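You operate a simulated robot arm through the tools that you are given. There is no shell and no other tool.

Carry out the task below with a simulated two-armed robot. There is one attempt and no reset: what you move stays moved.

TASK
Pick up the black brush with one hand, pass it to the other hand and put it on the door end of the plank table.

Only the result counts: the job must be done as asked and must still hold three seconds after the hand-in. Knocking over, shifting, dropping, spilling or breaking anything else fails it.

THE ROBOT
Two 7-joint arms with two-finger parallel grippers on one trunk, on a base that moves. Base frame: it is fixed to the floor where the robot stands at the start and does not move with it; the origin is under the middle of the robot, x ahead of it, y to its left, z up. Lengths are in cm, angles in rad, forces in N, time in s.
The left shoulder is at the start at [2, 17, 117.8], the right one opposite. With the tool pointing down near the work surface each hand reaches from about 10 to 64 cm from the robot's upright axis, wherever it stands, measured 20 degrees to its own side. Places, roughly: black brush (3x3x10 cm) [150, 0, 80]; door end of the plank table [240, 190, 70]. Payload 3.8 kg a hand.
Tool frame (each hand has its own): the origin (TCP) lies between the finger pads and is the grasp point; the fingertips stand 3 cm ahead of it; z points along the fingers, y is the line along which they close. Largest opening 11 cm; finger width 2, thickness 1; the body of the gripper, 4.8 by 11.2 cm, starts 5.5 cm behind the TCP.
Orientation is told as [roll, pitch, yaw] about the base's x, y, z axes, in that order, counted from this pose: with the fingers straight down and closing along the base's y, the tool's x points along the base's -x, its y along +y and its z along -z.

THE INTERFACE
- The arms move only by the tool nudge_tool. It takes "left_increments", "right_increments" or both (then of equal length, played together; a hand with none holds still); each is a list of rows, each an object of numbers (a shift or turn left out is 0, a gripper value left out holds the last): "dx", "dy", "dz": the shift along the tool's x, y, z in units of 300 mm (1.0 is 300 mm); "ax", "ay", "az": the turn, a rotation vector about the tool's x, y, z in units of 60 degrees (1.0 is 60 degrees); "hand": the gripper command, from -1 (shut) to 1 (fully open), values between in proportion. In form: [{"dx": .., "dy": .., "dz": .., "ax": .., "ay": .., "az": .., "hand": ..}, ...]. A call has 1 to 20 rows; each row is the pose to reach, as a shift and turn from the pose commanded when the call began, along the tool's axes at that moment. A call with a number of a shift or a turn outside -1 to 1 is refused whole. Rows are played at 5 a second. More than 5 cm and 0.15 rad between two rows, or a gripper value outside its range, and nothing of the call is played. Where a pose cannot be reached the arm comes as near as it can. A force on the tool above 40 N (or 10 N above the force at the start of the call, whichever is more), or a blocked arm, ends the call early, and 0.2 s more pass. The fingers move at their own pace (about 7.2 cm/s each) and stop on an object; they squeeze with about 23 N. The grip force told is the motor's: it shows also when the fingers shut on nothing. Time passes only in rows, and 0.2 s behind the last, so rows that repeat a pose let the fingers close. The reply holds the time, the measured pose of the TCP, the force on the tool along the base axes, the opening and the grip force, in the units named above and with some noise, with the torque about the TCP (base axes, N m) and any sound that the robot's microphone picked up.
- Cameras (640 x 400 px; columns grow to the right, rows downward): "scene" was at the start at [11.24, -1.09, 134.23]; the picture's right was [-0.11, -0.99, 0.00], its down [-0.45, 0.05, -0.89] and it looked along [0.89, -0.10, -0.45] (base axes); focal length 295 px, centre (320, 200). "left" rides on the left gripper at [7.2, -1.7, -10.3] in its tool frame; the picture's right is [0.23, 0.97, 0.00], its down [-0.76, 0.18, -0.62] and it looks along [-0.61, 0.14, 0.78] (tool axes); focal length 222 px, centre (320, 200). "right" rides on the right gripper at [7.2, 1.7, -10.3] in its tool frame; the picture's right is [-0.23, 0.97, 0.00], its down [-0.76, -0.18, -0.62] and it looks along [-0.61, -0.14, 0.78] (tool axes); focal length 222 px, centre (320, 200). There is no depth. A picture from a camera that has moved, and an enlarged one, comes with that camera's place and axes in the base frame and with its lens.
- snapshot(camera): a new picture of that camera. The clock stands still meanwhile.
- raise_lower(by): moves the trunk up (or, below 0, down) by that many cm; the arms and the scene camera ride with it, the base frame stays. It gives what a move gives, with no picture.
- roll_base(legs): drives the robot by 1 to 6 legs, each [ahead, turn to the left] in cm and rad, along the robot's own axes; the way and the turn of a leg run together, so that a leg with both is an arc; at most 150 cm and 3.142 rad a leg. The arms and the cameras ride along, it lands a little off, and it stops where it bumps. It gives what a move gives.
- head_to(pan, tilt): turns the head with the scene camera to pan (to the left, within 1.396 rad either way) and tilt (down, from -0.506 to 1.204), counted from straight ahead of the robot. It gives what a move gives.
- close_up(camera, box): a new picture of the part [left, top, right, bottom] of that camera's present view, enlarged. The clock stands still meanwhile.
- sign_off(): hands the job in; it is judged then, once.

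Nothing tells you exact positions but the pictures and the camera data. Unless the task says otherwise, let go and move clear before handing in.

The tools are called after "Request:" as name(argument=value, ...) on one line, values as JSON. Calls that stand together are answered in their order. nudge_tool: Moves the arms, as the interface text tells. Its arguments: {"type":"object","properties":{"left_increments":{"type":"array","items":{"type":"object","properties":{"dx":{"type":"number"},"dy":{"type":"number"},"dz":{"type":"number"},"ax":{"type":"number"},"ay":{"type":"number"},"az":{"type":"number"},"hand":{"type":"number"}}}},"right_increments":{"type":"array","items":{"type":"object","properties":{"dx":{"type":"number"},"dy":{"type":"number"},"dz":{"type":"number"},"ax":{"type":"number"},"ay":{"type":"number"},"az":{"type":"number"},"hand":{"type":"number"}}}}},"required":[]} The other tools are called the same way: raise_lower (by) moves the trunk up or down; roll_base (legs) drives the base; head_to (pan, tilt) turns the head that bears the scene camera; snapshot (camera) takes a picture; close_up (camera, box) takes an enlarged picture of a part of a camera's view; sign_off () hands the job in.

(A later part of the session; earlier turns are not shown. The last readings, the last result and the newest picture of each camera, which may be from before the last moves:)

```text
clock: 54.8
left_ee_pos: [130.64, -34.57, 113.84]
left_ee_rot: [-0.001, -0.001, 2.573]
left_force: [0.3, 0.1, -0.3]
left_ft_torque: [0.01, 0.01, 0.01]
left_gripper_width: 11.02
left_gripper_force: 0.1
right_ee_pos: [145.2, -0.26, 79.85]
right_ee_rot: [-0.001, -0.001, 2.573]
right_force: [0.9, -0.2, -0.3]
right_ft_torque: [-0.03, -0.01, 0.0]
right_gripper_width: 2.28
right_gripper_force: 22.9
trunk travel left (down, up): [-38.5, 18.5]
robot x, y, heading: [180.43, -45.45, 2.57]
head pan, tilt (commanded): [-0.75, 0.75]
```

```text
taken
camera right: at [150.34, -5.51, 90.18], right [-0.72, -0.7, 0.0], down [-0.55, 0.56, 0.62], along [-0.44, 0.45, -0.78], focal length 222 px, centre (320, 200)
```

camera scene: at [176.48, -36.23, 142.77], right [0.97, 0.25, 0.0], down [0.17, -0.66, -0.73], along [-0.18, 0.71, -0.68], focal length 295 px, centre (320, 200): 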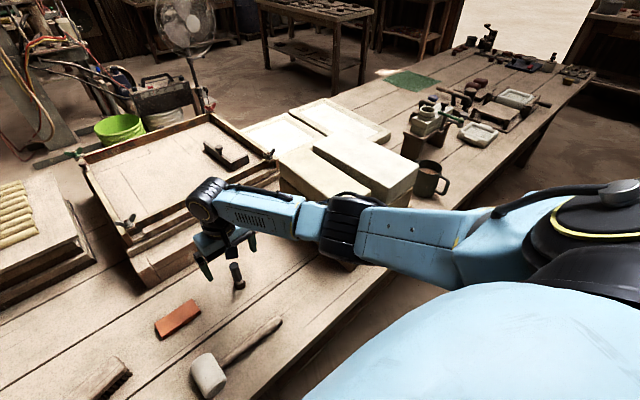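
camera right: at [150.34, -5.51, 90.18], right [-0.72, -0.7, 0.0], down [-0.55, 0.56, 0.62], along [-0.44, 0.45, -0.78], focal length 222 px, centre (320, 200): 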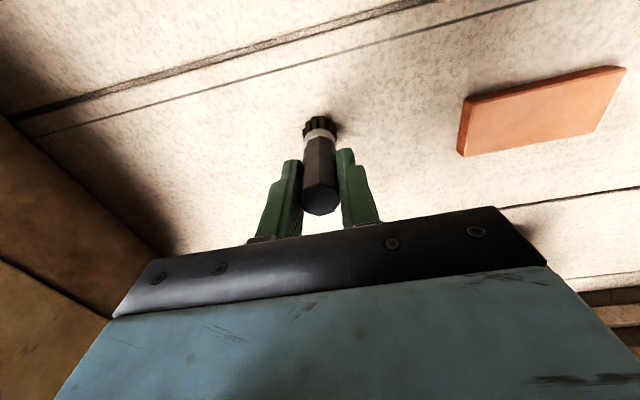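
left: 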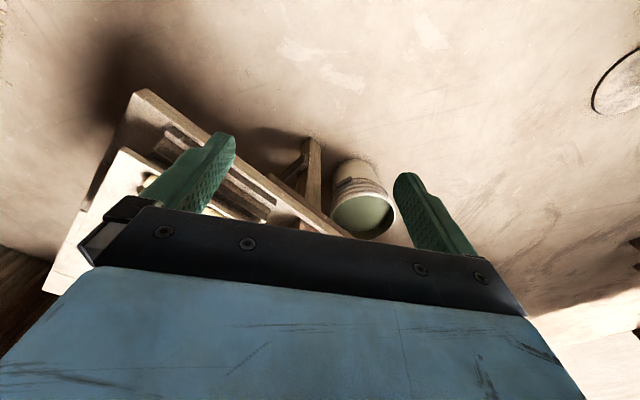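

The right hand holds the brush (opening 2.3 cm, 23 N). I'll lift it straight up with the trunk and then back away from the table before the handover.

Request:
raise_lower(by=17)

Request:
nudge_tool(right_increments=[{"dz": -0.12, "hand": -1}, {"dz": -0.24}, {"dz": -0.36}])

Request:
snapshot(camera="right")

Request:
snapshot(camera="scene")

```text
clock: 56.7
left_ee_pos: [130.47, -34.71, 130.76]
left_ee_rot: [-0.001, 0.0, 2.572]
left_force: [-0.9, -0.4, 0.9]
left_ft_torque: [-0.03, -0.02, 0.03]
left_gripper_width: 11.0
left_gripper_force: 0.0
right_ee_pos: [145.22, -0.35, 96.97]
right_ee_rot: [0.0, 0.0, 2.574]
right_force: [0.6, -0.1, -1.7]
right_ft_torque: [-0.07, -0.01, 0.0]
right_gripper_width: 2.21
right_gripper_force: 22.9
trunk travel left (down, up): [-55.5, 1.5]
robot x, y, heading: [180.12, -45.22, 2.573]
head pan, tilt (commanded): [-0.75, 0.75]
```

```text
clock: 57.5
left_ee_pos: [130.52, -34.76, 130.92]
left_ee_rot: [0.0, 0.0, 2.574]
left_force: [-0.4, 0.6, 0.1]
left_ft_torque: [0.0, 0.02, 0.0]
left_gripper_width: 11.0
left_gripper_force: 0.1
right_ee_pos: [145.16, -0.36, 107.62]
right_ee_rot: [-0.002, 0.0, 2.573]
right_force: [0.0, -0.5, 0.3]
right_ft_torque: [-0.05, 0.0, 0.04]
right_gripper_width: 2.23
right_gripper_force: 23.5
trunk travel left (down, up): [-55.5, 1.5]
robot x, y, heading: [179.82, -45.39, 2.576]
head pan, tilt (commanded): [-0.75, 0.75]
```

```text
taken
camera right: at [150.31, -5.56, 117.95], right [-0.72, -0.7, 0.0], down [-0.55, 0.56, 0.62], along [-0.43, 0.45, -0.78], focal length 222 px, centre (320, 200)
```

right: 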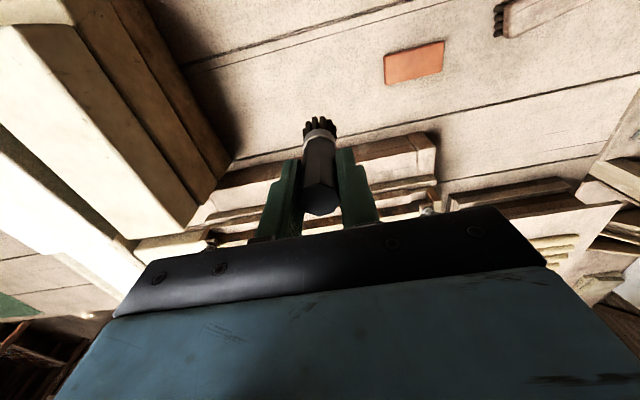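

```text
taken
camera scene: at [176.51, -36.23, 159.77], right [0.97, 0.25, 0.0], down [0.17, -0.66, -0.73], along [-0.18, 0.71, -0.68], focal length 295 px, centre (320, 200)
```

scene: 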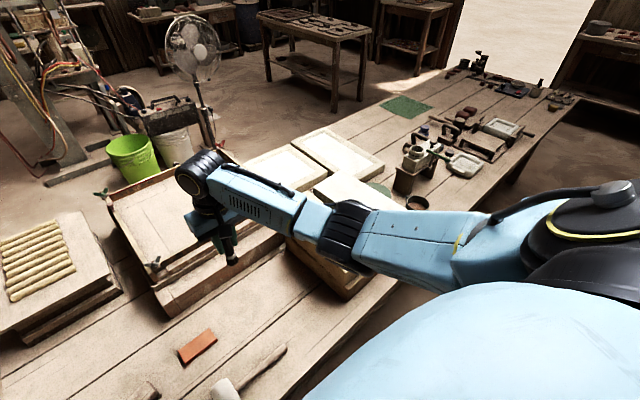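

The brush is lifted and held firmly. Now I back off 20 cm into the aisle and begin the handover pose: bring the right hand nearer and roll it so the brush points to the robot's left.

Request:
roll_base(legs=[[-20, 0]])

Request:
nudge_tool(right_increments=[{"dx": 0.1, "dz": -0.08}, {"dx": 0.2, "dz": -0.16}, {"dx": 0.27, "dz": -0.24, "ax": -0.14}, {"dx": 0.27, "dz": -0.3, "ax": -0.28}, {"dx": 0.27, "dz": -0.3, "ax": -0.42}, {"dx": 0.27, "dz": -0.3, "ax": -0.56}, {"dx": 0.27, "dz": -0.3, "ax": -0.7}, {"dx": 0.27, "dz": -0.3, "ax": -0.84}, {"dx": 0.27, "dz": -0.3, "ax": -0.98}])

Request:
head_to(pan=-0.1, tilt=0.7)

Request:
snapshot(camera="scene")

```text
clock: 59.1
left_ee_pos: [147.28, -45.35, 130.78]
left_ee_rot: [0.001, 0.0, 2.572]
left_force: [-0.1, 0.1, 0.5]
left_ft_torque: [-0.01, 0.04, 0.0]
left_gripper_width: 11.02
left_gripper_force: 0.1
right_ee_pos: [161.86, -11.14, 107.68]
right_ee_rot: [0.001, 0.002, 2.575]
right_force: [-0.7, 0.1, 0.4]
right_ft_torque: [-0.01, -0.02, -0.02]
right_gripper_width: 2.22
right_gripper_force: 23.0
trunk travel left (down, up): [-55.5, 1.5]
robot x, y, heading: [197.48, -55.86, 2.573]
head pan, tilt (commanded): [-0.75, 0.75]
```

```text
clock: 61.1
left_ee_pos: [147.32, -45.3, 130.88]
left_ee_rot: [0.001, -0.001, 2.574]
left_force: [-0.1, 0.2, -0.1]
left_ft_torque: [0.02, -0.02, -0.02]
left_gripper_width: 11.01
left_gripper_force: 0.1
right_ee_pos: [168.8, -15.39, 116.67]
right_ee_rot: [1.028, 0.001, 2.575]
right_force: [-0.5, -1.1, -1.6]
right_ft_torque: [-0.01, -0.02, -0.02]
right_gripper_width: 2.21
right_gripper_force: 23.2
trunk travel left (down, up): [-55.5, 1.5]
robot x, y, heading: [197.1, -56.32, 2.572]
head pan, tilt (commanded): [-0.75, 0.75]
```

```text
clock: 62.1
left_ee_pos: [147.28, -45.45, 130.85]
left_ee_rot: [-0.001, 0.0, 2.573]
left_force: [0.2, -0.9, -0.6]
left_ft_torque: [-0.05, 0.01, 0.05]
left_gripper_width: 11.0
left_gripper_force: 0.1
right_ee_pos: [168.78, -15.54, 116.61]
right_ee_rot: [1.025, 0.001, 2.574]
right_force: [0.6, 0.9, -0.2]
right_ft_torque: [-0.01, -0.01, 0.02]
right_gripper_width: 2.25
right_gripper_force: 22.3
trunk travel left (down, up): [-55.5, 1.5]
robot x, y, heading: [196.94, -55.95, 2.578]
head pan, tilt (commanded): [-0.099, 0.7]
```

```text
taken
camera scene: at [188.68, -49.69, 160.2], right [0.62, 0.78, 0.0], down [0.51, -0.4, -0.76], along [-0.6, 0.47, -0.64], focal length 295 px, centre (320, 200)
```

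scene: 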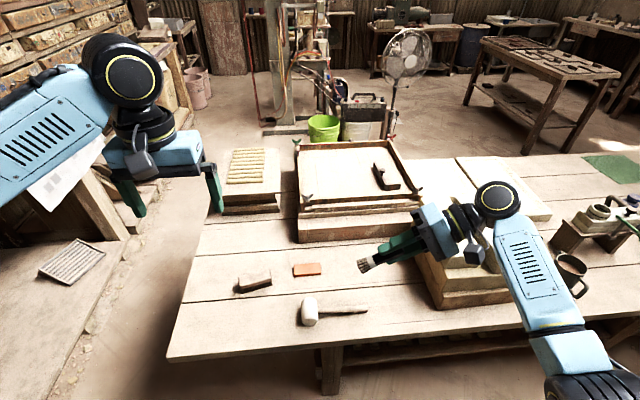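

The right hand rolls fine. I'll finish the roll so the brush is horizontal pointing left, bring it near the centre, and at the same time start yawing the left hand by 90° so its fingers close across the brush.

Request:
nudge_tool(right_increments=[{"ax": -0.13, "dy": 0.056, "dz": 0.093}, {"ax": -0.26, "dy": 0.112, "dz": 0.185}, {"ax": -0.39, "dy": 0.168, "dz": 0.278}, {"ax": -0.52, "dy": 0.2247, "dz": 0.3707}, {"ax": -0.52, "dy": 0.2247, "dz": 0.3707}, {"ax": -0.52, "dy": 0.2247, "dz": 0.3707}, {"ax": -0.52, "dy": 0.2247, "dz": 0.3707}], left_increments=[{"az": 0.14}, {"az": 0.28}, {"az": 0.42}, {"az": 0.56}, {"az": 0.7}, {"az": 0.84}, {"az": 0.98}])

Request:
snapshot(camera="scene")

```text
clock: 63.7
left_ee_pos: [147.34, -45.4, 130.76]
left_ee_rot: [0.0, 0.0, 1.543]
left_force: [0.2, 0.1, -0.3]
left_ft_torque: [-0.01, -0.01, 0.03]
left_gripper_width: 11.01
left_gripper_force: 0.1
right_ee_pos: [161.88, -26.61, 116.78]
right_ee_rot: [1.569, 0.001, 2.574]
right_force: [0.1, 0.3, -0.9]
right_ft_torque: [0.06, 0.02, 0.0]
right_gripper_width: 2.24
right_gripper_force: 22.7
trunk travel left (down, up): [-55.5, 1.5]
robot x, y, heading: [197.35, -55.93, 2.575]
head pan, tilt (commanded): [-0.099, 0.7]
```

```text
taken
camera scene: at [188.68, -49.69, 160.2], right [0.62, 0.79, 0.0], down [0.51, -0.4, -0.76], along [-0.6, 0.47, -0.64], focal length 295 px, centre (320, 200)
```

scene: 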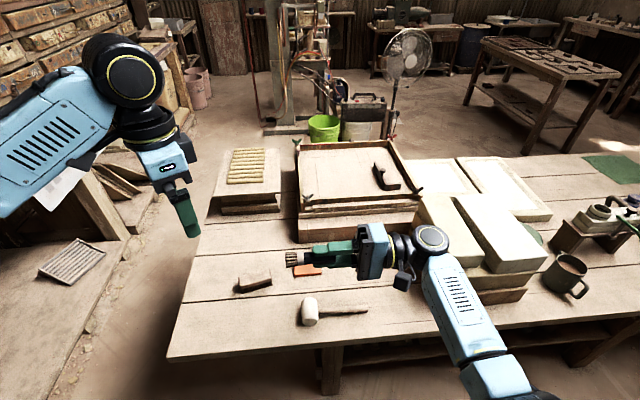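

Right hand is now horizontal with the brush pointing left. Next the left hand finishes its yaw and moves above the free lower handle of the brush, staying high.

Request:
nudge_tool(left_increments=[{"az": 0.13, "hand": 1}, {"az": 0.26}, {"az": 0.39}, {"az": 0.516}, {"az": 0.516, "dx": -0.1, "dy": -0.0763}, {"az": 0.516, "dx": -0.2, "dy": -0.1526}, {"az": 0.516, "dx": -0.3, "dy": -0.229}, {"az": 0.516, "dx": -0.4, "dy": -0.305}, {"az": 0.516, "dx": -0.4975, "dy": -0.3817}])

Request:
snapshot(camera="left")

Request:
snapshot(camera="scene")

```text
clock: 65.7
left_ee_pos: [159.24, -30.57, 130.87]
left_ee_rot: [-0.001, 0.001, 1.007]
left_force: [-0.2, 0.4, 0.1]
left_ft_torque: [0.01, 0.0, -0.02]
left_gripper_width: 10.99
left_gripper_force: 0.1
right_ee_pos: [161.8, -26.46, 116.58]
right_ee_rot: [1.57, 0.0, 2.573]
right_force: [0.7, 0.2, -1.0]
right_ft_torque: [-0.01, -0.02, 0.0]
right_gripper_width: 2.21
right_gripper_force: 23.1
trunk travel left (down, up): [-55.5, 1.5]
robot x, y, heading: [197.14, -56.31, 2.576]
head pan, tilt (commanded): [-0.099, 0.7]
```

```text
taken
camera left: at [156.88, -37.66, 141.16], right [-0.94, 0.33, 0.0], down [0.26, 0.74, 0.62], along [0.2, 0.59, -0.78], focal length 222 px, centre (320, 200)
```

left: 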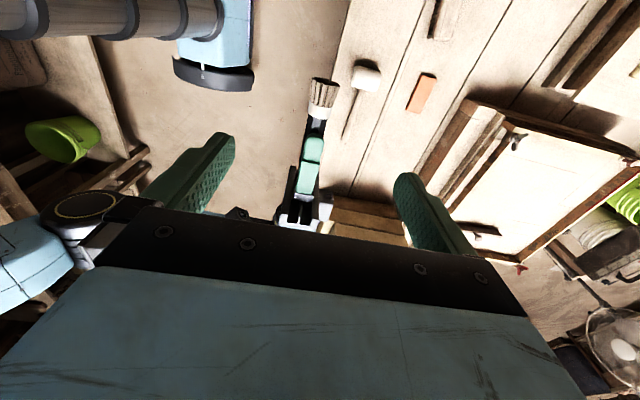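

```text
taken
camera scene: at [188.77, -49.59, 160.2], right [0.62, 0.78, 0.0], down [0.51, -0.4, -0.76], along [-0.6, 0.47, -0.64], focal length 295 px, centre (320, 200)
```

scene: 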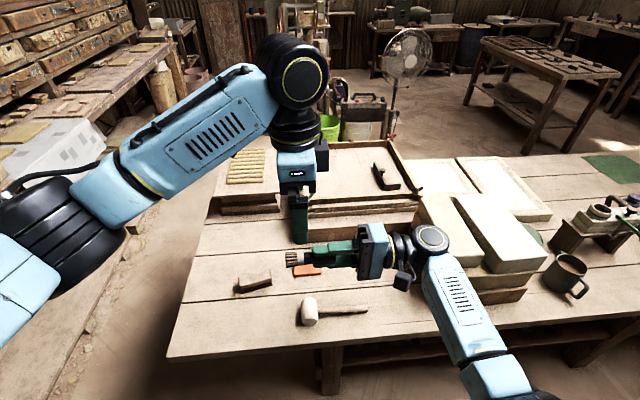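

The left hand is directly above the free part of the brush (ferrule/handle boundary). I'll shift it 0.4 cm toward the handle and lower it so its fingertips just reach past the brush.

Request:
nudge_tool(left_increments=[{"dx": -0.0133, "dz": 0.14, "hand": 1}, {"dx": -0.0133, "dz": 0.28}, {"dx": -0.0133, "dz": 0.36}, {"dx": -0.0133, "dz": 0.415}, {"dx": -0.0133, "dz": 0.415}])

Request:
snapshot(camera="left")

Request:
close_up(camera="scene", box=[220, 160, 460, 310])

```text
clock: 66.9
left_ee_pos: [159.29, -30.45, 118.36]
left_ee_rot: [0.0, 0.0, 1.009]
left_force: [0.2, -0.1, -1.6]
left_ft_torque: [0.01, 0.02, 0.01]
left_gripper_width: 11.02
left_gripper_force: 0.1
right_ee_pos: [161.67, -26.49, 116.57]
right_ee_rot: [1.571, -0.002, 2.574]
right_force: [-0.3, 0.7, -0.4]
right_ft_torque: [0.04, 0.04, -0.02]
right_gripper_width: 2.23
right_gripper_force: 23.3
trunk travel left (down, up): [-55.5, 1.5]
robot x, y, heading: [197.27, -56.39, 2.576]
head pan, tilt (commanded): [-0.099, 0.7]
```

```text
taken
camera left: at [156.99, -37.55, 128.67], right [-0.94, 0.33, 0.0], down [0.26, 0.74, 0.62], along [0.2, 0.59, -0.78], focal length 222 px, centre (320, 200)
```

left: 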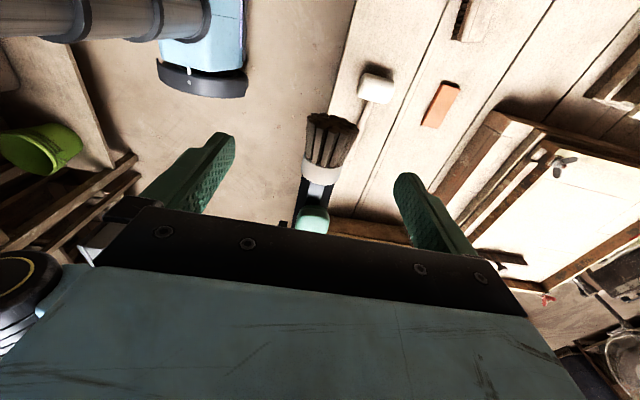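

```text
2.67 times, centred on (340, 235) of scene
camera zoom: at [188.67, -49.71, 160.2], right [0.62, 0.79, 0.0], down [0.51, -0.4, -0.76], along [-0.6, 0.47, -0.64], focal length 786 px, centre (267, 107)
```

zoom: 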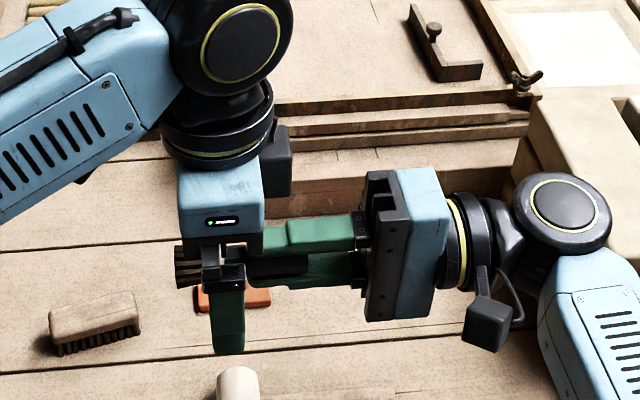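

The brush lies midway between the left fingers, right at the handle/ferrule joint and clear of the right fingertips. Closing the left hand while the right keeps holding.

Request:
nudge_tool(left_increments=[{"hand": -1}, {"hand": -1}, {"hand": -1}, {"hand": -1}, {"hand": -1}, {"hand": -1}, {"hand": -1}])

Request:
snapshot(camera="left")

Request:
close_up(camera="scene", box=[220, 160, 460, 310])

```text
clock: 68.5
left_ee_pos: [159.43, -30.36, 118.37]
left_ee_rot: [-0.002, 0.0, 1.006]
left_force: [-0.2, 0.1, -0.1]
left_ft_torque: [0.03, -0.03, -0.17]
left_gripper_width: 2.22
left_gripper_force: 23.3
right_ee_pos: [161.72, -26.47, 116.53]
right_ee_rot: [1.572, 0.0, 2.574]
right_force: [0.4, 0.0, -1.0]
right_ft_torque: [-0.02, -0.02, 0.19]
right_gripper_width: 2.24
right_gripper_force: 22.9
trunk travel left (down, up): [-55.5, 1.5]
robot x, y, heading: [197.03, -56.2, 2.579]
head pan, tilt (commanded): [-0.099, 0.7]
```

```text
taken
camera left: at [156.99, -37.54, 128.71], right [-0.94, 0.33, 0.0], down [0.26, 0.74, 0.62], along [0.2, 0.59, -0.78], focal length 222 px, centre (320, 200)
```

left: 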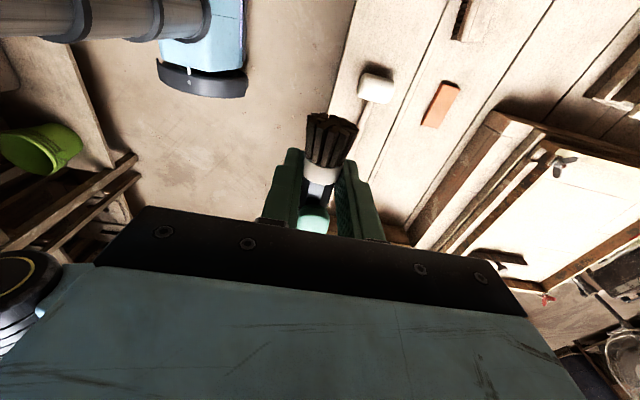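

```text
2.67 times, centred on (340, 235) of scene
camera zoom: at [188.67, -49.7, 160.2], right [0.62, 0.79, 0.0], down [0.51, -0.4, -0.76], along [-0.6, 0.47, -0.64], focal length 786 px, centre (267, 107)
```

zoom: 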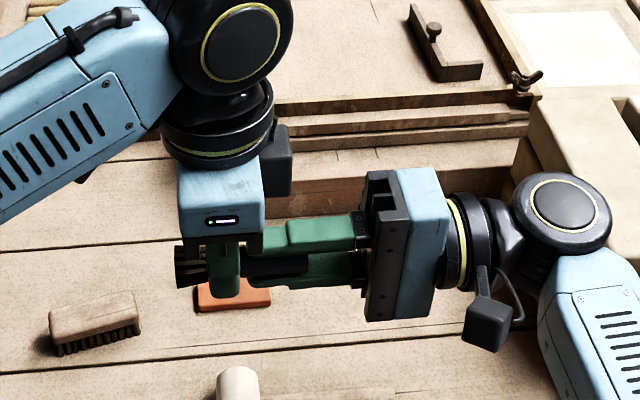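

The left hand now grips the brush too (2.2 cm, 23 N). I'll open the right hand just a little, and slide it off to the right.

Request:
nudge_tool(right_increments=[{"hand": -0.2}, {"hand": -0.2}, {"hand": -0.2}, {"hand": -0.2}])

Request:
nudge_tool(right_increments=[{"dz": -0.07, "hand": -0.2}, {"dz": -0.17}, {"dz": -0.3}, {"dz": -0.4}, {"dz": -0.5}])

Request:
snapshot(camera="left")

Request:
snapshot(camera="scene")

```text
clock: 69.5
left_ee_pos: [159.33, -30.56, 118.45]
left_ee_rot: [0.0, 0.0, 1.007]
left_force: [0.7, 0.3, 0.9]
left_ft_torque: [0.02, 0.01, -0.02]
left_gripper_width: 2.18
left_gripper_force: 23.1
right_ee_pos: [161.74, -26.42, 116.47]
right_ee_rot: [1.568, -0.001, 2.574]
right_force: [0.1, 0.0, -1.0]
right_ft_torque: [0.0, 0.03, -0.01]
right_gripper_width: 4.37
right_gripper_force: 0.0
trunk travel left (down, up): [-55.5, 1.5]
robot x, y, heading: [197.04, -55.84, 2.572]
head pan, tilt (commanded): [-0.099, 0.7]
```

```text
clock: 70.7
left_ee_pos: [159.42, -30.49, 118.38]
left_ee_rot: [-0.001, -0.001, 1.009]
left_force: [-0.5, 0.0, 0.5]
left_ft_torque: [-0.01, 0.0, 0.01]
left_gripper_width: 2.19
left_gripper_force: 23.3
right_ee_pos: [169.89, -13.67, 116.57]
right_ee_rot: [1.57, 0.0, 2.575]
right_force: [0.0, -0.6, -0.5]
right_ft_torque: [0.01, 0.0, 0.0]
right_gripper_width: 4.4
right_gripper_force: 0.1
trunk travel left (down, up): [-55.5, 1.5]
robot x, y, heading: [197.2, -56.01, 2.574]
head pan, tilt (commanded): [-0.099, 0.7]
```

```text
taken
camera left: at [157.03, -37.48, 128.72], right [-0.94, 0.33, 0.0], down [0.26, 0.74, 0.62], along [0.2, 0.59, -0.78], focal length 222 px, centre (320, 200)
```

left: 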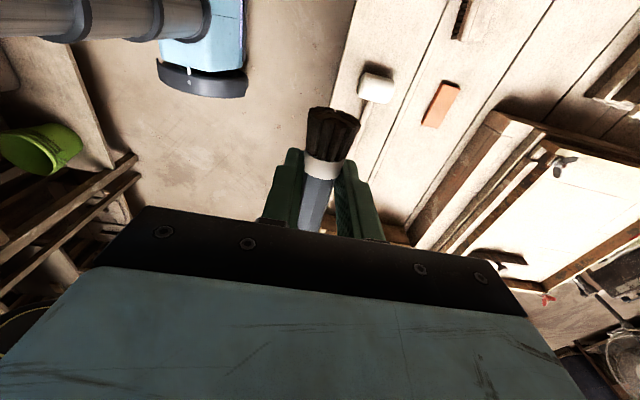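

```text
taken
camera scene: at [188.72, -49.62, 160.2], right [0.62, 0.79, 0.0], down [0.51, -0.4, -0.76], along [-0.6, 0.47, -0.64], focal length 295 px, centre (320, 200)
```

scene: 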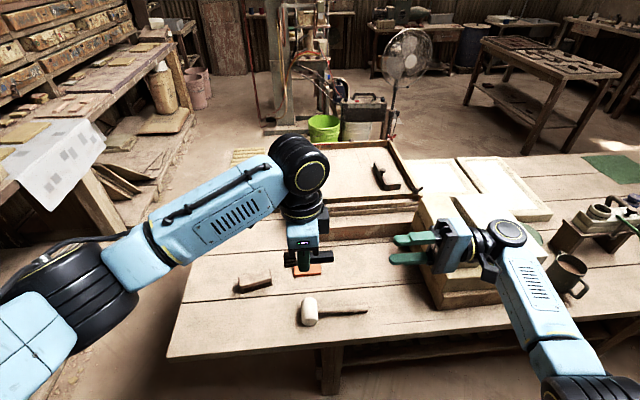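

The left hand alone holds the brush now. I'll return the right hand to its pointing-down pose and look along the table toward the door end.

Request:
nudge_tool(right_increments=[{"ax": 0.14}, {"ax": 0.28}, {"ax": 0.42}, {"ax": 0.56}, {"ax": 0.7}, {"ax": 0.84}, {"ax": 0.98}])

Request:
nudge_tool(right_increments=[{"ax": 0.13}, {"ax": 0.26}, {"ax": 0.39}, {"ax": 0.52}])

Request:
head_to(pan=-1.2, tilt=0.4)

Request:
snapshot(camera="scene")

```text
clock: 72.3
left_ee_pos: [159.32, -30.47, 118.43]
left_ee_rot: [0.0, 0.001, 1.008]
left_force: [1.1, -0.3, -0.8]
left_ft_torque: [-0.04, 0.0, -0.02]
left_gripper_width: 2.2
left_gripper_force: 23.3
right_ee_pos: [169.76, -13.84, 116.7]
right_ee_rot: [0.542, 0.0, 2.574]
right_force: [-0.2, 0.0, 0.0]
right_ft_torque: [0.01, 0.01, 0.01]
right_gripper_width: 4.41
right_gripper_force: 0.1
trunk travel left (down, up): [-55.5, 1.5]
robot x, y, heading: [197.09, -55.98, 2.573]
head pan, tilt (commanded): [-0.099, 0.7]
```

```text
clock: 73.3
left_ee_pos: [159.19, -30.46, 118.39]
left_ee_rot: [0.0, -0.001, 1.009]
left_force: [-0.8, -0.4, -0.5]
left_ft_torque: [0.0, 0.01, 0.0]
left_gripper_width: 2.23
left_gripper_force: 23.3
right_ee_pos: [169.86, -13.75, 116.67]
right_ee_rot: [-0.004, 0.001, 2.574]
right_force: [0.9, -0.7, -0.2]
right_ft_torque: [0.02, -0.04, 0.01]
right_gripper_width: 4.39
right_gripper_force: 0.0
trunk travel left (down, up): [-55.5, 1.5]
robot x, y, heading: [196.96, -55.97, 2.569]
head pan, tilt (commanded): [-0.099, 0.7]
```

```text
clock: 74.6
left_ee_pos: [159.3, -30.31, 118.43]
left_ee_rot: [0.001, 0.0, 1.006]
left_force: [0.7, -0.1, 0.1]
left_ft_torque: [0.02, 0.01, -0.05]
left_gripper_width: 2.19
left_gripper_force: 22.9
right_ee_pos: [169.84, -13.75, 116.55]
right_ee_rot: [0.0, 0.001, 2.575]
right_force: [-0.4, -0.4, -0.1]
right_ft_torque: [-0.01, 0.01, 0.04]
right_gripper_width: 4.39
right_gripper_force: 0.0
trunk travel left (down, up): [-55.5, 1.5]
robot x, y, heading: [197.33, -55.94, 2.57]
head pan, tilt (commanded): [-1.201, 0.4]
```

```text
taken
camera scene: at [197.16, -45.88, 162.88], right [0.98, -0.2, 0.0], down [-0.08, -0.38, -0.92], along [0.18, 0.9, -0.39], focal length 295 px, centre (320, 200)
```

scene: 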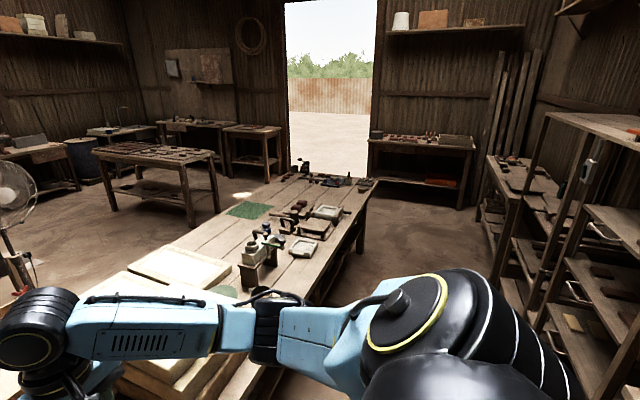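

Request:
close_up(camera="scene", box=[190, 150, 430, 300])

```text
2.67 times, centred on (310, 225) of scene
camera zoom: at [197.16, -45.88, 162.88], right [0.98, -0.2, 0.0], down [-0.08, -0.38, -0.92], along [0.18, 0.9, -0.39], focal length 786 px, centre (347, 133)
```

zoom: 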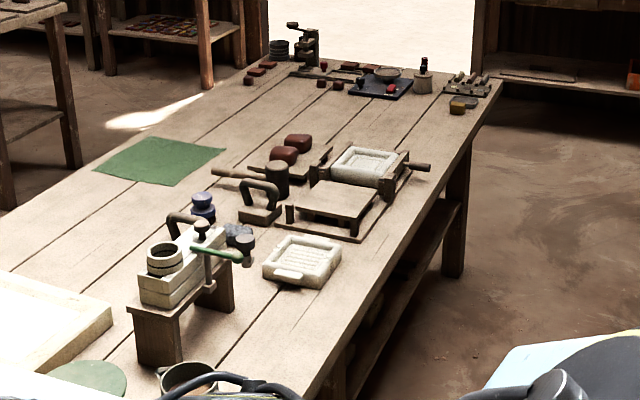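

At the door end, between the tray/roller clutter and the small items along the end edge, there is an empty strip of planks around [250–256, 172–177], reachable from the far aisle. I'll turn along the aisle and drive there with the arms high.

Request:
roll_base(legs=[[0, -1.534]])

Request:
head_to(pan=-0.1, tilt=0.55)

Request:
snapshot(camera="scene")

```text
clock: 78.8
left_ee_pos: [221.19, -17.45, 118.39]
left_ee_rot: [0.0, 0.001, -0.528]
left_force: [-1.3, 0.0, 0.3]
left_ft_torque: [-0.01, -0.03, 0.0]
left_gripper_width: 2.2
left_gripper_force: 23.2
right_ee_pos: [238.38, -27.46, 116.71]
right_ee_rot: [-0.001, 0.001, 1.04]
right_force: [0.5, 0.0, 0.2]
right_ft_torque: [-0.01, 0.0, 0.01]
right_gripper_width: 4.43
right_gripper_force: 0.0
trunk travel left (down, up): [-55.5, 1.5]
robot x, y, heading: [197.2, -55.97, 1.04]
head pan, tilt (commanded): [-1.201, 0.4]
```

```text
clock: 80.1
left_ee_pos: [221.31, -17.39, 118.32]
left_ee_rot: [0.0, -0.001, -0.529]
left_force: [-0.3, 0.4, -0.1]
left_ft_torque: [0.0, 0.04, 0.0]
left_gripper_width: 2.19
left_gripper_force: 23.0
right_ee_pos: [238.33, -27.3, 116.61]
right_ee_rot: [-0.001, -0.001, 1.04]
right_force: [-0.2, -0.3, 0.7]
right_ft_torque: [-0.03, 0.03, 0.01]
right_gripper_width: 4.4
right_gripper_force: 0.2
trunk travel left (down, up): [-55.5, 1.5]
robot x, y, heading: [197.27, -55.97, 1.039]
head pan, tilt (commanded): [-0.099, 0.55]
```

```text
taken
camera scene: at [203.5, -47.04, 161.51], right [0.81, -0.59, 0.0], down [-0.31, -0.42, -0.85], along [0.5, 0.69, -0.52], focal length 295 px, centre (320, 200)
```

scene: 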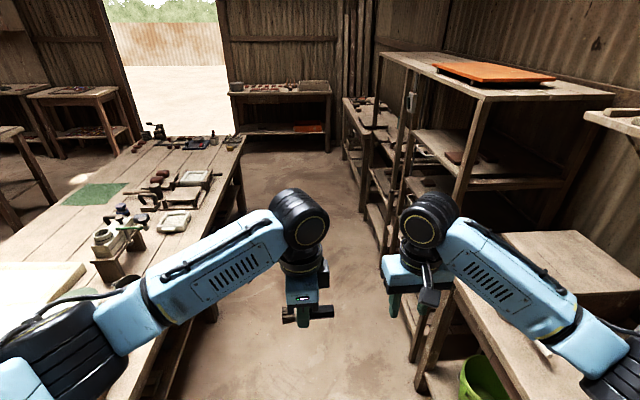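

The aisle ahead is clear but the tall rack on the right is close to the right arm's path; I'll zoom in to gauge where its front face stands.

Request:
close_up(camera="scene", box=[320, 40, 560, 400])

Request:
close_up(camera="scene", box=[80, 100, 280, 225])

```text
1.11 times, centred on (440, 220) of scene
camera zoom: at [203.5, -47.04, 161.51], right [0.81, -0.59, 0.0], down [-0.31, -0.42, -0.85], along [0.5, 0.69, -0.52], focal length 328 px, centre (187, 178)
```

zoom: 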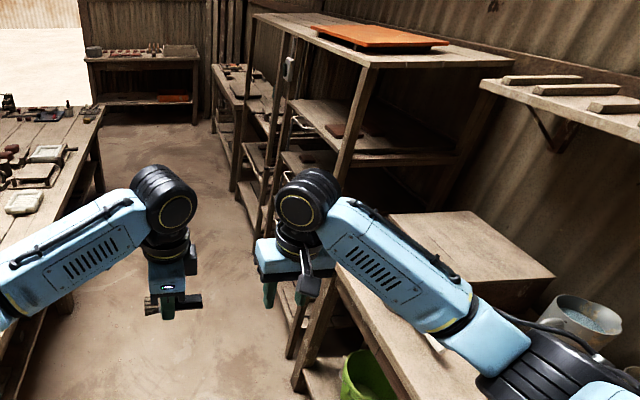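

```text
3.20 times, centred on (180, 162) of scene
camera zoom: at [203.5, -47.04, 161.51], right [0.81, -0.59, 0.0], down [-0.31, -0.42, -0.85], along [0.5, 0.69, -0.52], focal length 944 px, centre (768, 320)
```

zoom: 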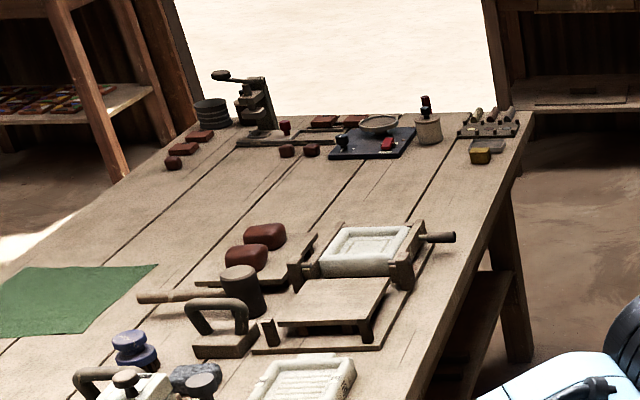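

The rack front stands about 10 cm outside the right elbow's path, so I'll hug the table side a bit more: veer left, then straighten and continue.

Request:
roll_base(legs=[[0, 0.12], [92, 0], [0, -0.16]])

Request:
head_to(pan=0.1, tilt=0.6)

Request:
snapshot(camera="scene")

```text
clock: 86.2
left_ee_pos: [259.58, 66.47, 118.35]
left_ee_rot: [0.0, 0.0, -0.565]
left_force: [0.2, -0.2, -0.8]
left_ft_torque: [0.0, 0.02, -0.02]
left_gripper_width: 2.19
left_gripper_force: 22.8
right_ee_pos: [276.2, 56.0, 116.69]
right_ee_rot: [0.001, 0.0, 1.004]
right_force: [0.6, -0.5, 0.2]
right_ft_torque: [0.0, 0.01, 0.0]
right_gripper_width: 4.39
right_gripper_force: 0.0
trunk travel left (down, up): [-55.5, 1.5]
robot x, y, heading: [233.98, 28.64, 1.007]
head pan, tilt (commanded): [-0.099, 0.55]
```

```text
clock: 86.9
left_ee_pos: [259.47, 66.38, 118.33]
left_ee_rot: [-0.001, 0.002, -0.565]
left_force: [0.0, 0.8, 0.4]
left_ft_torque: [0.02, 0.01, -0.01]
left_gripper_width: 2.18
left_gripper_force: 23.1
right_ee_pos: [276.26, 56.03, 116.63]
right_ee_rot: [0.001, 0.0, 1.004]
right_force: [0.0, 0.5, -0.3]
right_ft_torque: [0.0, -0.05, 0.03]
right_gripper_width: 4.41
right_gripper_force: 0.0
trunk travel left (down, up): [-55.5, 1.5]
robot x, y, heading: [234.04, 28.47, 1.003]
head pan, tilt (commanded): [0.099, 0.6]
```

```text
taken
camera scene: at [239.14, 38.4, 161.06], right [0.89, -0.45, 0.0], down [-0.26, -0.5, -0.83], along [0.37, 0.74, -0.56], focal length 295 px, centre (320, 200)
```

scene: 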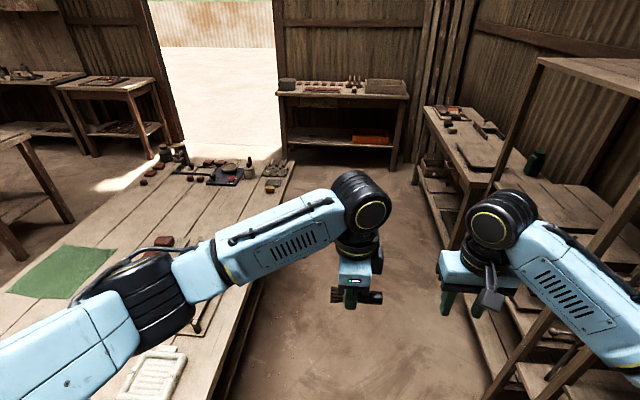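

I'm at the right lateral distance from the table, and the aisle ahead is clear. Driving on to the door end.

Request:
roll_base(legs=[[0, 0.02], [75, 0]])

Request:
roll_base(legs=[[73, 0]])

Request:
head_to(pan=0.9, tilt=0.7)

Request:
snapshot(camera="scene")

```text
clock: 91.3
left_ee_pos: [297.49, 130.51, 118.38]
left_ee_rot: [0.0, 0.001, -0.543]
left_force: [-1.0, -0.8, 0.3]
left_ft_torque: [-0.01, -0.02, -0.01]
left_gripper_width: 2.18
left_gripper_force: 23.5
right_ee_pos: [314.5, 120.41, 116.69]
right_ee_rot: [0.0, 0.0, 1.025]
right_force: [1.1, 0.7, 0.3]
right_ft_torque: [0.0, 0.03, -0.01]
right_gripper_width: 4.39
right_gripper_force: 0.1
trunk travel left (down, up): [-55.5, 1.5]
robot x, y, heading: [272.82, 92.14, 1.027]
head pan, tilt (commanded): [0.099, 0.6]
```

```text
clock: 95.3
left_ee_pos: [335.62, 193.35, 118.26]
left_ee_rot: [-0.001, 0.0, -0.54]
left_force: [-0.4, 0.1, -0.3]
left_ft_torque: [0.0, -0.03, 0.0]
left_gripper_width: 2.19
left_gripper_force: 23.0
right_ee_pos: [352.54, 183.3, 116.64]
right_ee_rot: [-0.002, 0.001, 1.027]
right_force: [0.4, -0.4, 0.3]
right_ft_torque: [0.02, 0.0, 0.03]
right_gripper_width: 4.36
right_gripper_force: 0.0
trunk travel left (down, up): [-55.5, 1.5]
robot x, y, heading: [310.53, 154.78, 1.023]
head pan, tilt (commanded): [0.099, 0.6]
```

```text
clock: 96.4
left_ee_pos: [335.55, 193.29, 118.31]
left_ee_rot: [0.0, 0.002, -0.541]
left_force: [0.2, 0.1, 0.1]
left_ft_torque: [-0.02, -0.02, 0.01]
left_gripper_width: 2.19
left_gripper_force: 22.6
right_ee_pos: [352.7, 183.32, 116.66]
right_ee_rot: [0.001, 0.001, 1.029]
right_force: [-0.7, -0.4, 0.1]
right_ft_torque: [0.02, 0.0, -0.01]
right_gripper_width: 4.4
right_gripper_force: 0.1
trunk travel left (down, up): [-55.5, 1.5]
robot x, y, heading: [310.51, 155.23, 1.028]
head pan, tilt (commanded): [0.901, 0.7]
```

```text
taken
camera scene: at [309.04, 164.79, 160.2], right [0.94, 0.35, 0.0], down [0.22, -0.6, -0.76], along [-0.27, 0.72, -0.64], focal length 295 px, centre (320, 200)
```

scene: 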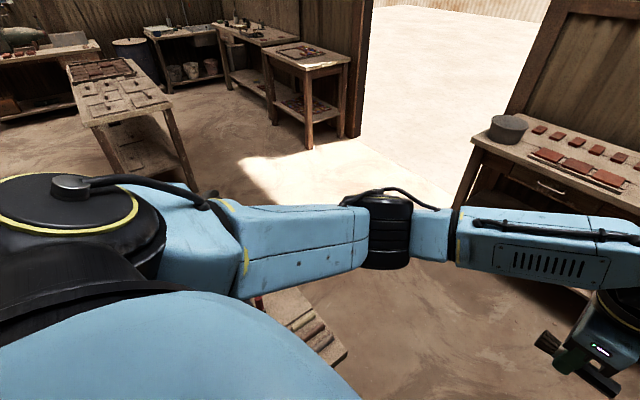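

The table's far door-end corner is at about [303, 201]. I'll turn left to face the table here, then look at the placing area.

Request:
roll_base(legs=[[0, 1.551]])

Request:
head_to(pan=0.1, tilt=0.85)

Request:
snapshot(camera="scene")

Request:
snapshot(camera="left")

```text
clock: 100.6
left_ee_pos: [273.3, 180.83, 118.43]
left_ee_rot: [0.001, 0.001, 1.001]
left_force: [0.3, -0.1, -0.5]
left_ft_torque: [0.02, 0.01, 0.05]
left_gripper_width: 2.19
left_gripper_force: 22.9
right_ee_pos: [283.75, 197.29, 116.7]
right_ee_rot: [0.0, 0.0, 2.569]
right_force: [-0.2, 0.7, 0.1]
right_ft_torque: [-0.01, -0.02, -0.04]
right_gripper_width: 4.38
right_gripper_force: 0.1
trunk travel left (down, up): [-55.5, 1.5]
robot x, y, heading: [310.85, 155.04, 2.564]
head pan, tilt (commanded): [0.901, 0.7]
```

```text
clock: 101.7
left_ee_pos: [273.31, 180.76, 118.27]
left_ee_rot: [0.0, -0.001, 1.001]
left_force: [0.4, -1.0, -0.8]
left_ft_torque: [0.03, 0.02, 0.01]
left_gripper_width: 2.2
left_gripper_force: 23.1
right_ee_pos: [283.74, 197.35, 116.54]
right_ee_rot: [0.001, 0.002, 2.569]
right_force: [-1.1, -2.2, -0.4]
right_ft_torque: [-0.01, 0.0, 0.04]
right_gripper_width: 4.38
right_gripper_force: 0.0
trunk travel left (down, up): [-55.5, 1.5]
robot x, y, heading: [310.66, 155.39, 2.564]
head pan, tilt (commanded): [0.099, 0.85]
```

```text
taken
camera scene: at [302.16, 159.72, 158.97], right [0.46, 0.89, 0.0], down [0.67, -0.34, -0.66], along [-0.59, 0.3, -0.75], focal length 295 px, centre (320, 200)
```

scene: 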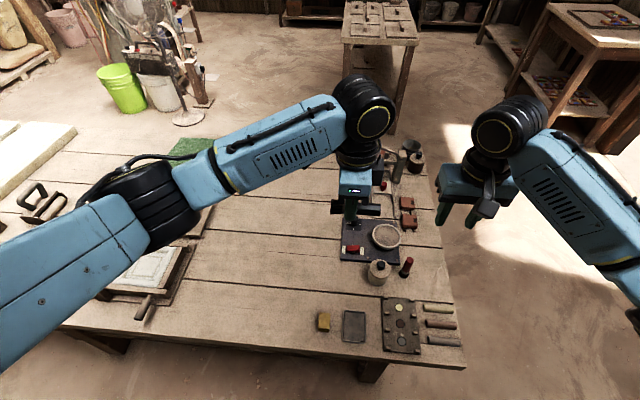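

```text
taken
camera left: at [270.88, 173.76, 128.71], right [-0.94, 0.33, 0.0], down [0.26, 0.74, 0.62], along [0.21, 0.59, -0.78], focal length 222 px, centre (320, 200)
```

left: 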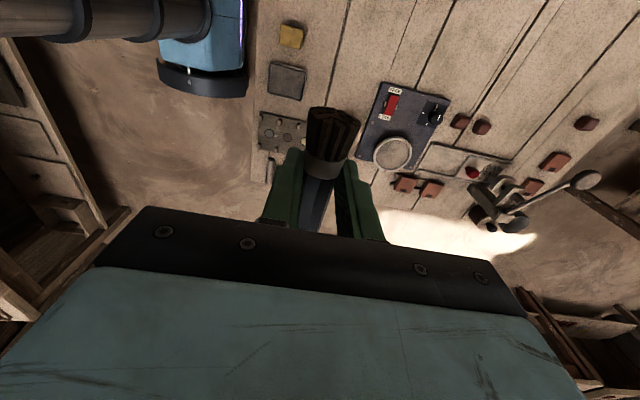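

The empty planks between the roller tray (left) and the dark pad (right) are at about [246, 178], close to the given door-end spot. I'll edge forward 10 cm, raise the right hand out of the way, and bring the left hand over that spot while still high.

Request:
roll_base(legs=[[10, 0]])

Request:
nudge_tool(right_increments=[{"dz": -0.13, "dx": 0.03}, {"dz": -0.26, "dx": 0.06}, {"dz": -0.39, "dx": 0.1}, {"dz": -0.5, "dx": 0.13}])

Request:
snapshot(camera="scene")

```text
clock: 102.9
left_ee_pos: [264.88, 186.2, 118.34]
left_ee_rot: [0.0, 0.0, 1.0]
left_force: [-0.4, -0.3, -0.6]
left_ft_torque: [-0.01, 0.0, 0.0]
left_gripper_width: 2.17
left_gripper_force: 23.1
right_ee_pos: [275.48, 202.91, 116.62]
right_ee_rot: [-0.001, 0.0, 2.568]
right_force: [0.1, 0.5, 0.2]
right_ft_torque: [-0.01, -0.03, -0.02]
right_gripper_width: 4.39
right_gripper_force: 0.1
trunk travel left (down, up): [-55.5, 1.5]
robot x, y, heading: [302.36, 160.37, 2.573]
head pan, tilt (commanded): [0.099, 0.85]
```

```text
clock: 103.9
left_ee_pos: [265.06, 186.27, 118.34]
left_ee_rot: [0.0, 0.0, 0.999]
left_force: [0.8, 0.6, -0.4]
left_ft_torque: [-0.03, 0.03, -0.01]
left_gripper_width: 2.19
left_gripper_force: 22.8
right_ee_pos: [278.8, 200.74, 131.74]
right_ee_rot: [0.0, 0.001, 2.57]
right_force: [0.2, 0.1, 0.6]
right_ft_torque: [0.01, -0.02, 0.01]
right_gripper_width: 4.41
right_gripper_force: 0.0
trunk travel left (down, up): [-55.5, 1.5]
robot x, y, heading: [302.78, 160.39, 2.563]
head pan, tilt (commanded): [0.099, 0.85]
```

```text
taken
camera scene: at [293.87, 165.07, 158.97], right [0.46, 0.89, 0.0], down [0.67, -0.34, -0.66], along [-0.59, 0.3, -0.75], focal length 295 px, centre (320, 200)
```

scene: 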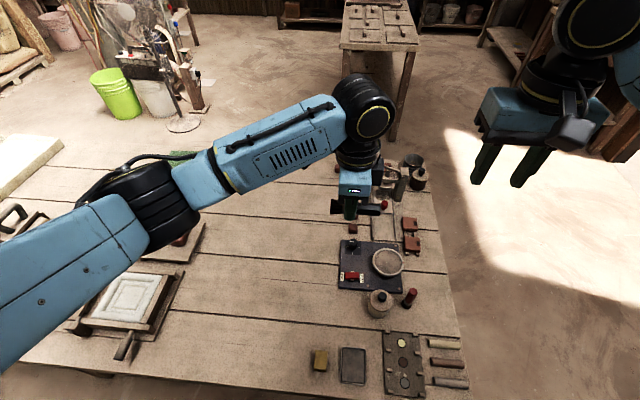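

Planks under [247, 181] are empty, with the dark pad ~12 cm to the right. Moving the left hand over that spot at height, then lowering the trunk by 20 cm.

Request:
nudge_tool(left_increments=[{"dx": 0.091, "dy": 0.084, "hand": -1}, {"dx": 0.182, "dy": 0.168}, {"dx": 0.274, "dy": 0.252}, {"dx": 0.365, "dy": 0.336}, {"dx": 0.456, "dy": 0.42}])

Request:
raise_lower(by=-20)

Request:
snapshot(camera="scene")

Request:
snapshot(camera="left")

```text
clock: 105.1
left_ee_pos: [246.91, 181.36, 118.25]
left_ee_rot: [-0.003, -0.001, 1.002]
left_force: [-0.8, -0.4, -0.8]
left_ft_torque: [0.01, -0.04, -0.02]
left_gripper_width: 2.19
left_gripper_force: 22.8
right_ee_pos: [278.7, 200.92, 131.6]
right_ee_rot: [0.0, 0.0, 2.569]
right_force: [-0.3, 1.3, -0.2]
right_ft_torque: [0.02, 0.02, 0.0]
right_gripper_width: 4.38
right_gripper_force: 0.2
trunk travel left (down, up): [-55.5, 1.5]
robot x, y, heading: [302.27, 160.03, 2.569]
head pan, tilt (commanded): [0.099, 0.85]
```

```text
clock: 107.2
left_ee_pos: [246.93, 181.4, 98.35]
left_ee_rot: [-0.001, 0.001, 1.001]
left_force: [0.5, -0.5, -0.8]
left_ft_torque: [0.0, 0.01, 0.01]
left_gripper_width: 2.19
left_gripper_force: 22.9
right_ee_pos: [278.66, 200.81, 111.77]
right_ee_rot: [0.0, 0.0, 2.57]
right_force: [0.3, 0.6, 0.3]
right_ft_torque: [0.0, 0.0, -0.02]
right_gripper_width: 4.39
right_gripper_force: 0.0
trunk travel left (down, up): [-35.5, 21.5]
robot x, y, heading: [302.65, 160.27, 2.57]
head pan, tilt (commanded): [0.099, 0.85]
```

```text
taken
camera scene: at [293.85, 165.09, 138.98], right [0.46, 0.89, 0.0], down [0.67, -0.34, -0.66], along [-0.59, 0.3, -0.75], focal length 295 px, centre (320, 200)
```

scene: 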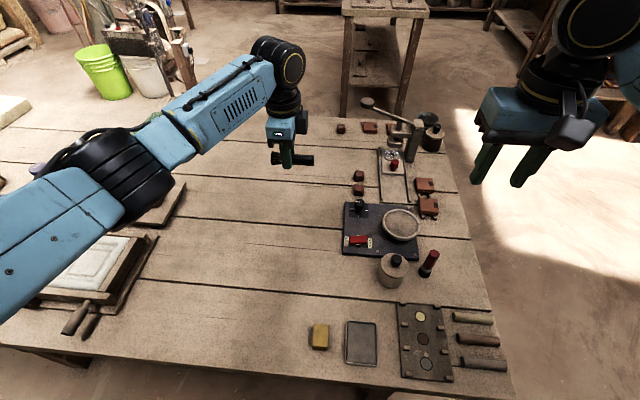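

```text
taken
camera left: at [244.52, 174.36, 108.69], right [-0.94, 0.33, 0.0], down [0.26, 0.74, 0.62], along [0.21, 0.59, -0.78], focal length 222 px, centre (320, 200)
```

left: 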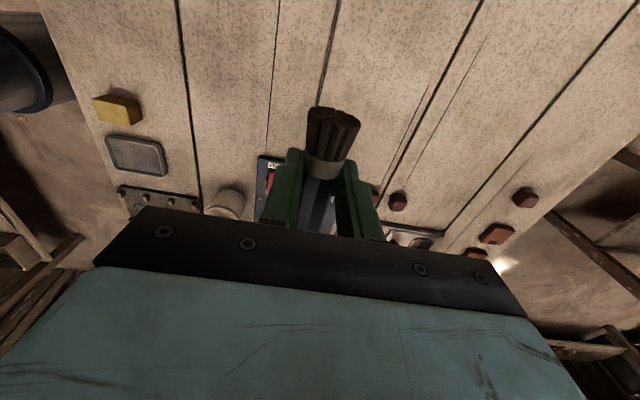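

Nothing lies under the left hand; small red blocks and the pad are well to the right. I'll lower the arm to a few cm above the table first.

Request:
nudge_tool(left_increments=[{"dz": 0.14, "hand": -1}, {"dz": 0.28}, {"dz": 0.42}, {"dz": 0.55}, {"dz": 0.65}, {"dz": 0.7}])

Request:
snapshot(camera="scene")

Request:
snapshot(camera="left")

```text
clock: 108.6
left_ee_pos: [248.07, 179.87, 78.4]
left_ee_rot: [0.0, 0.001, 0.998]
left_force: [-0.2, -0.3, -0.8]
left_ft_torque: [0.01, 0.01, -0.03]
left_gripper_width: 2.19
left_gripper_force: 22.9
left hand out of reach, approached as far as the arm can: row 5, 6
right_ee_pos: [278.7, 200.93, 111.69]
right_ee_rot: [0.001, -0.001, 2.569]
right_force: [0.6, 0.1, 0.5]
right_ft_torque: [-0.01, 0.04, -0.02]
right_gripper_width: 4.4
right_gripper_force: 0.0
trunk travel left (down, up): [-35.5, 21.5]
robot x, y, heading: [302.05, 160.67, 2.562]
head pan, tilt (commanded): [0.099, 0.85]
```

```text
taken
camera scene: at [293.86, 165.13, 138.97], right [0.46, 0.89, 0.0], down [0.67, -0.34, -0.66], along [-0.59, 0.3, -0.75], focal length 295 px, centre (320, 200)
```

scene: 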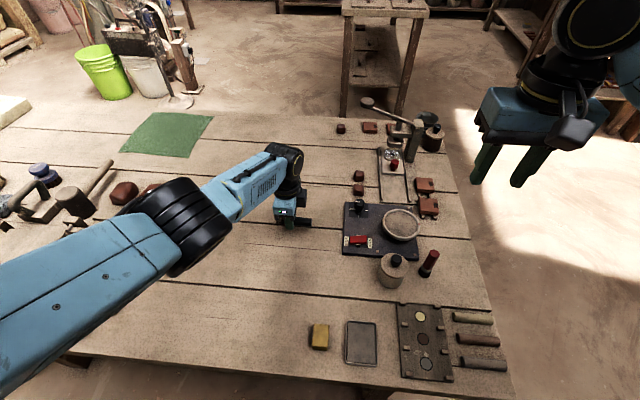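

```text
taken
camera left: at [245.73, 172.78, 88.8], right [-0.94, 0.33, 0.0], down [0.26, 0.74, 0.62], along [0.21, 0.59, -0.78], focal length 222 px, centre (320, 200)
```

left: 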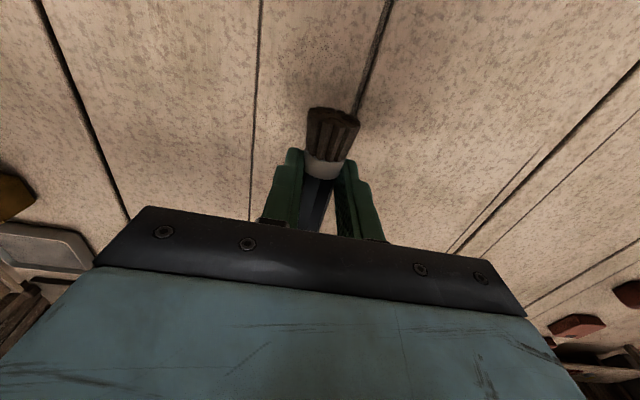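

The arm reached its limit at z≈78, so I'll get the remaining height from the trunk: lift the hand 3 cm with the arm, lower the trunk 6 cm, then finish with gentle arm steps.

Request:
nudge_tool(left_increments=[{"dz": -0.05, "hand": -1}, {"dz": -0.1}])

Request:
raise_lower(by=-5.5)

Request:
snapshot(camera="left")

Request:
close_up(camera="scene", box=[200, 130, 360, 230])

```text
clock: 109.2
left_ee_pos: [248.14, 179.81, 81.51]
left_ee_rot: [0.0, 0.0, 0.998]
left_force: [-0.5, 0.0, -1.8]
left_ft_torque: [0.0, 0.01, 0.01]
left_gripper_width: 2.2
left_gripper_force: 23.0
right_ee_pos: [278.91, 200.86, 111.69]
right_ee_rot: [0.002, 0.001, 2.57]
right_force: [0.1, 0.2, 0.6]
right_ft_torque: [-0.06, -0.03, 0.02]
right_gripper_width: 4.43
right_gripper_force: 0.1
trunk travel left (down, up): [-35.5, 21.5]
robot x, y, heading: [302.52, 160.42, 2.57]
head pan, tilt (commanded): [0.099, 0.85]
```

```text
clock: 110.2
left_ee_pos: [248.03, 179.79, 76.04]
left_ee_rot: [0.0, 0.0, 1.002]
left_force: [0.3, -1.0, 0.1]
left_ft_torque: [0.02, 0.01, 0.0]
left_gripper_width: 2.18
left_gripper_force: 23.3
right_ee_pos: [278.77, 200.85, 106.29]
right_ee_rot: [0.0, 0.001, 2.57]
right_force: [1.3, -0.2, -0.9]
right_ft_torque: [-0.02, -0.03, -0.01]
right_gripper_width: 4.4
right_gripper_force: 0.1
trunk travel left (down, up): [-30.0, 27.0]
robot x, y, heading: [302.6, 160.28, 2.564]
head pan, tilt (commanded): [0.099, 0.85]
```

```text
taken
camera left: at [245.69, 172.8, 86.37], right [-0.94, 0.33, 0.0], down [0.26, 0.74, 0.62], along [0.21, 0.59, -0.78], focal length 222 px, centre (320, 200)
```

left: 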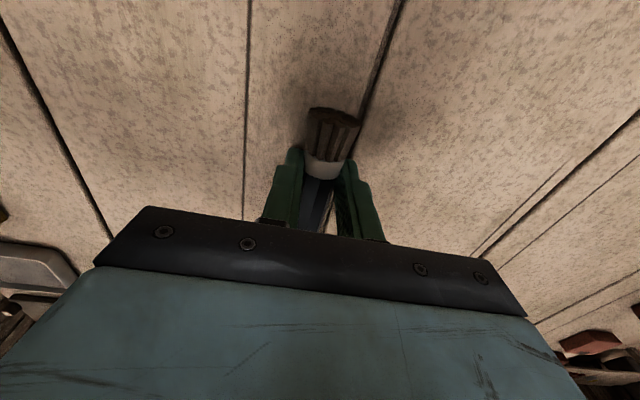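

```text
4.00 times, centred on (280, 180) of scene
camera zoom: at [293.86, 165.09, 133.48], right [0.46, 0.89, 0.0], down [0.67, -0.34, -0.66], along [-0.59, 0.3, -0.75], focal length 1180 px, centre (480, 280)
```

zoom: 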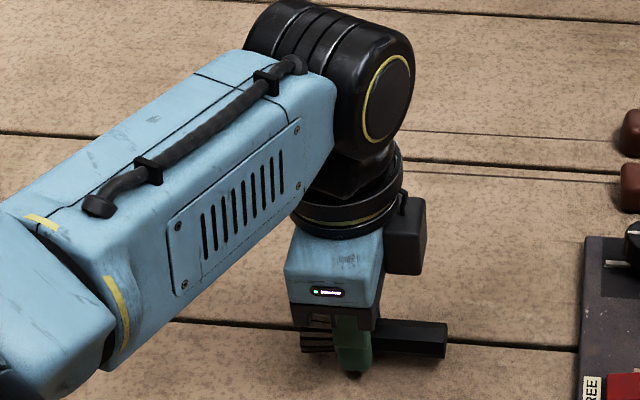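

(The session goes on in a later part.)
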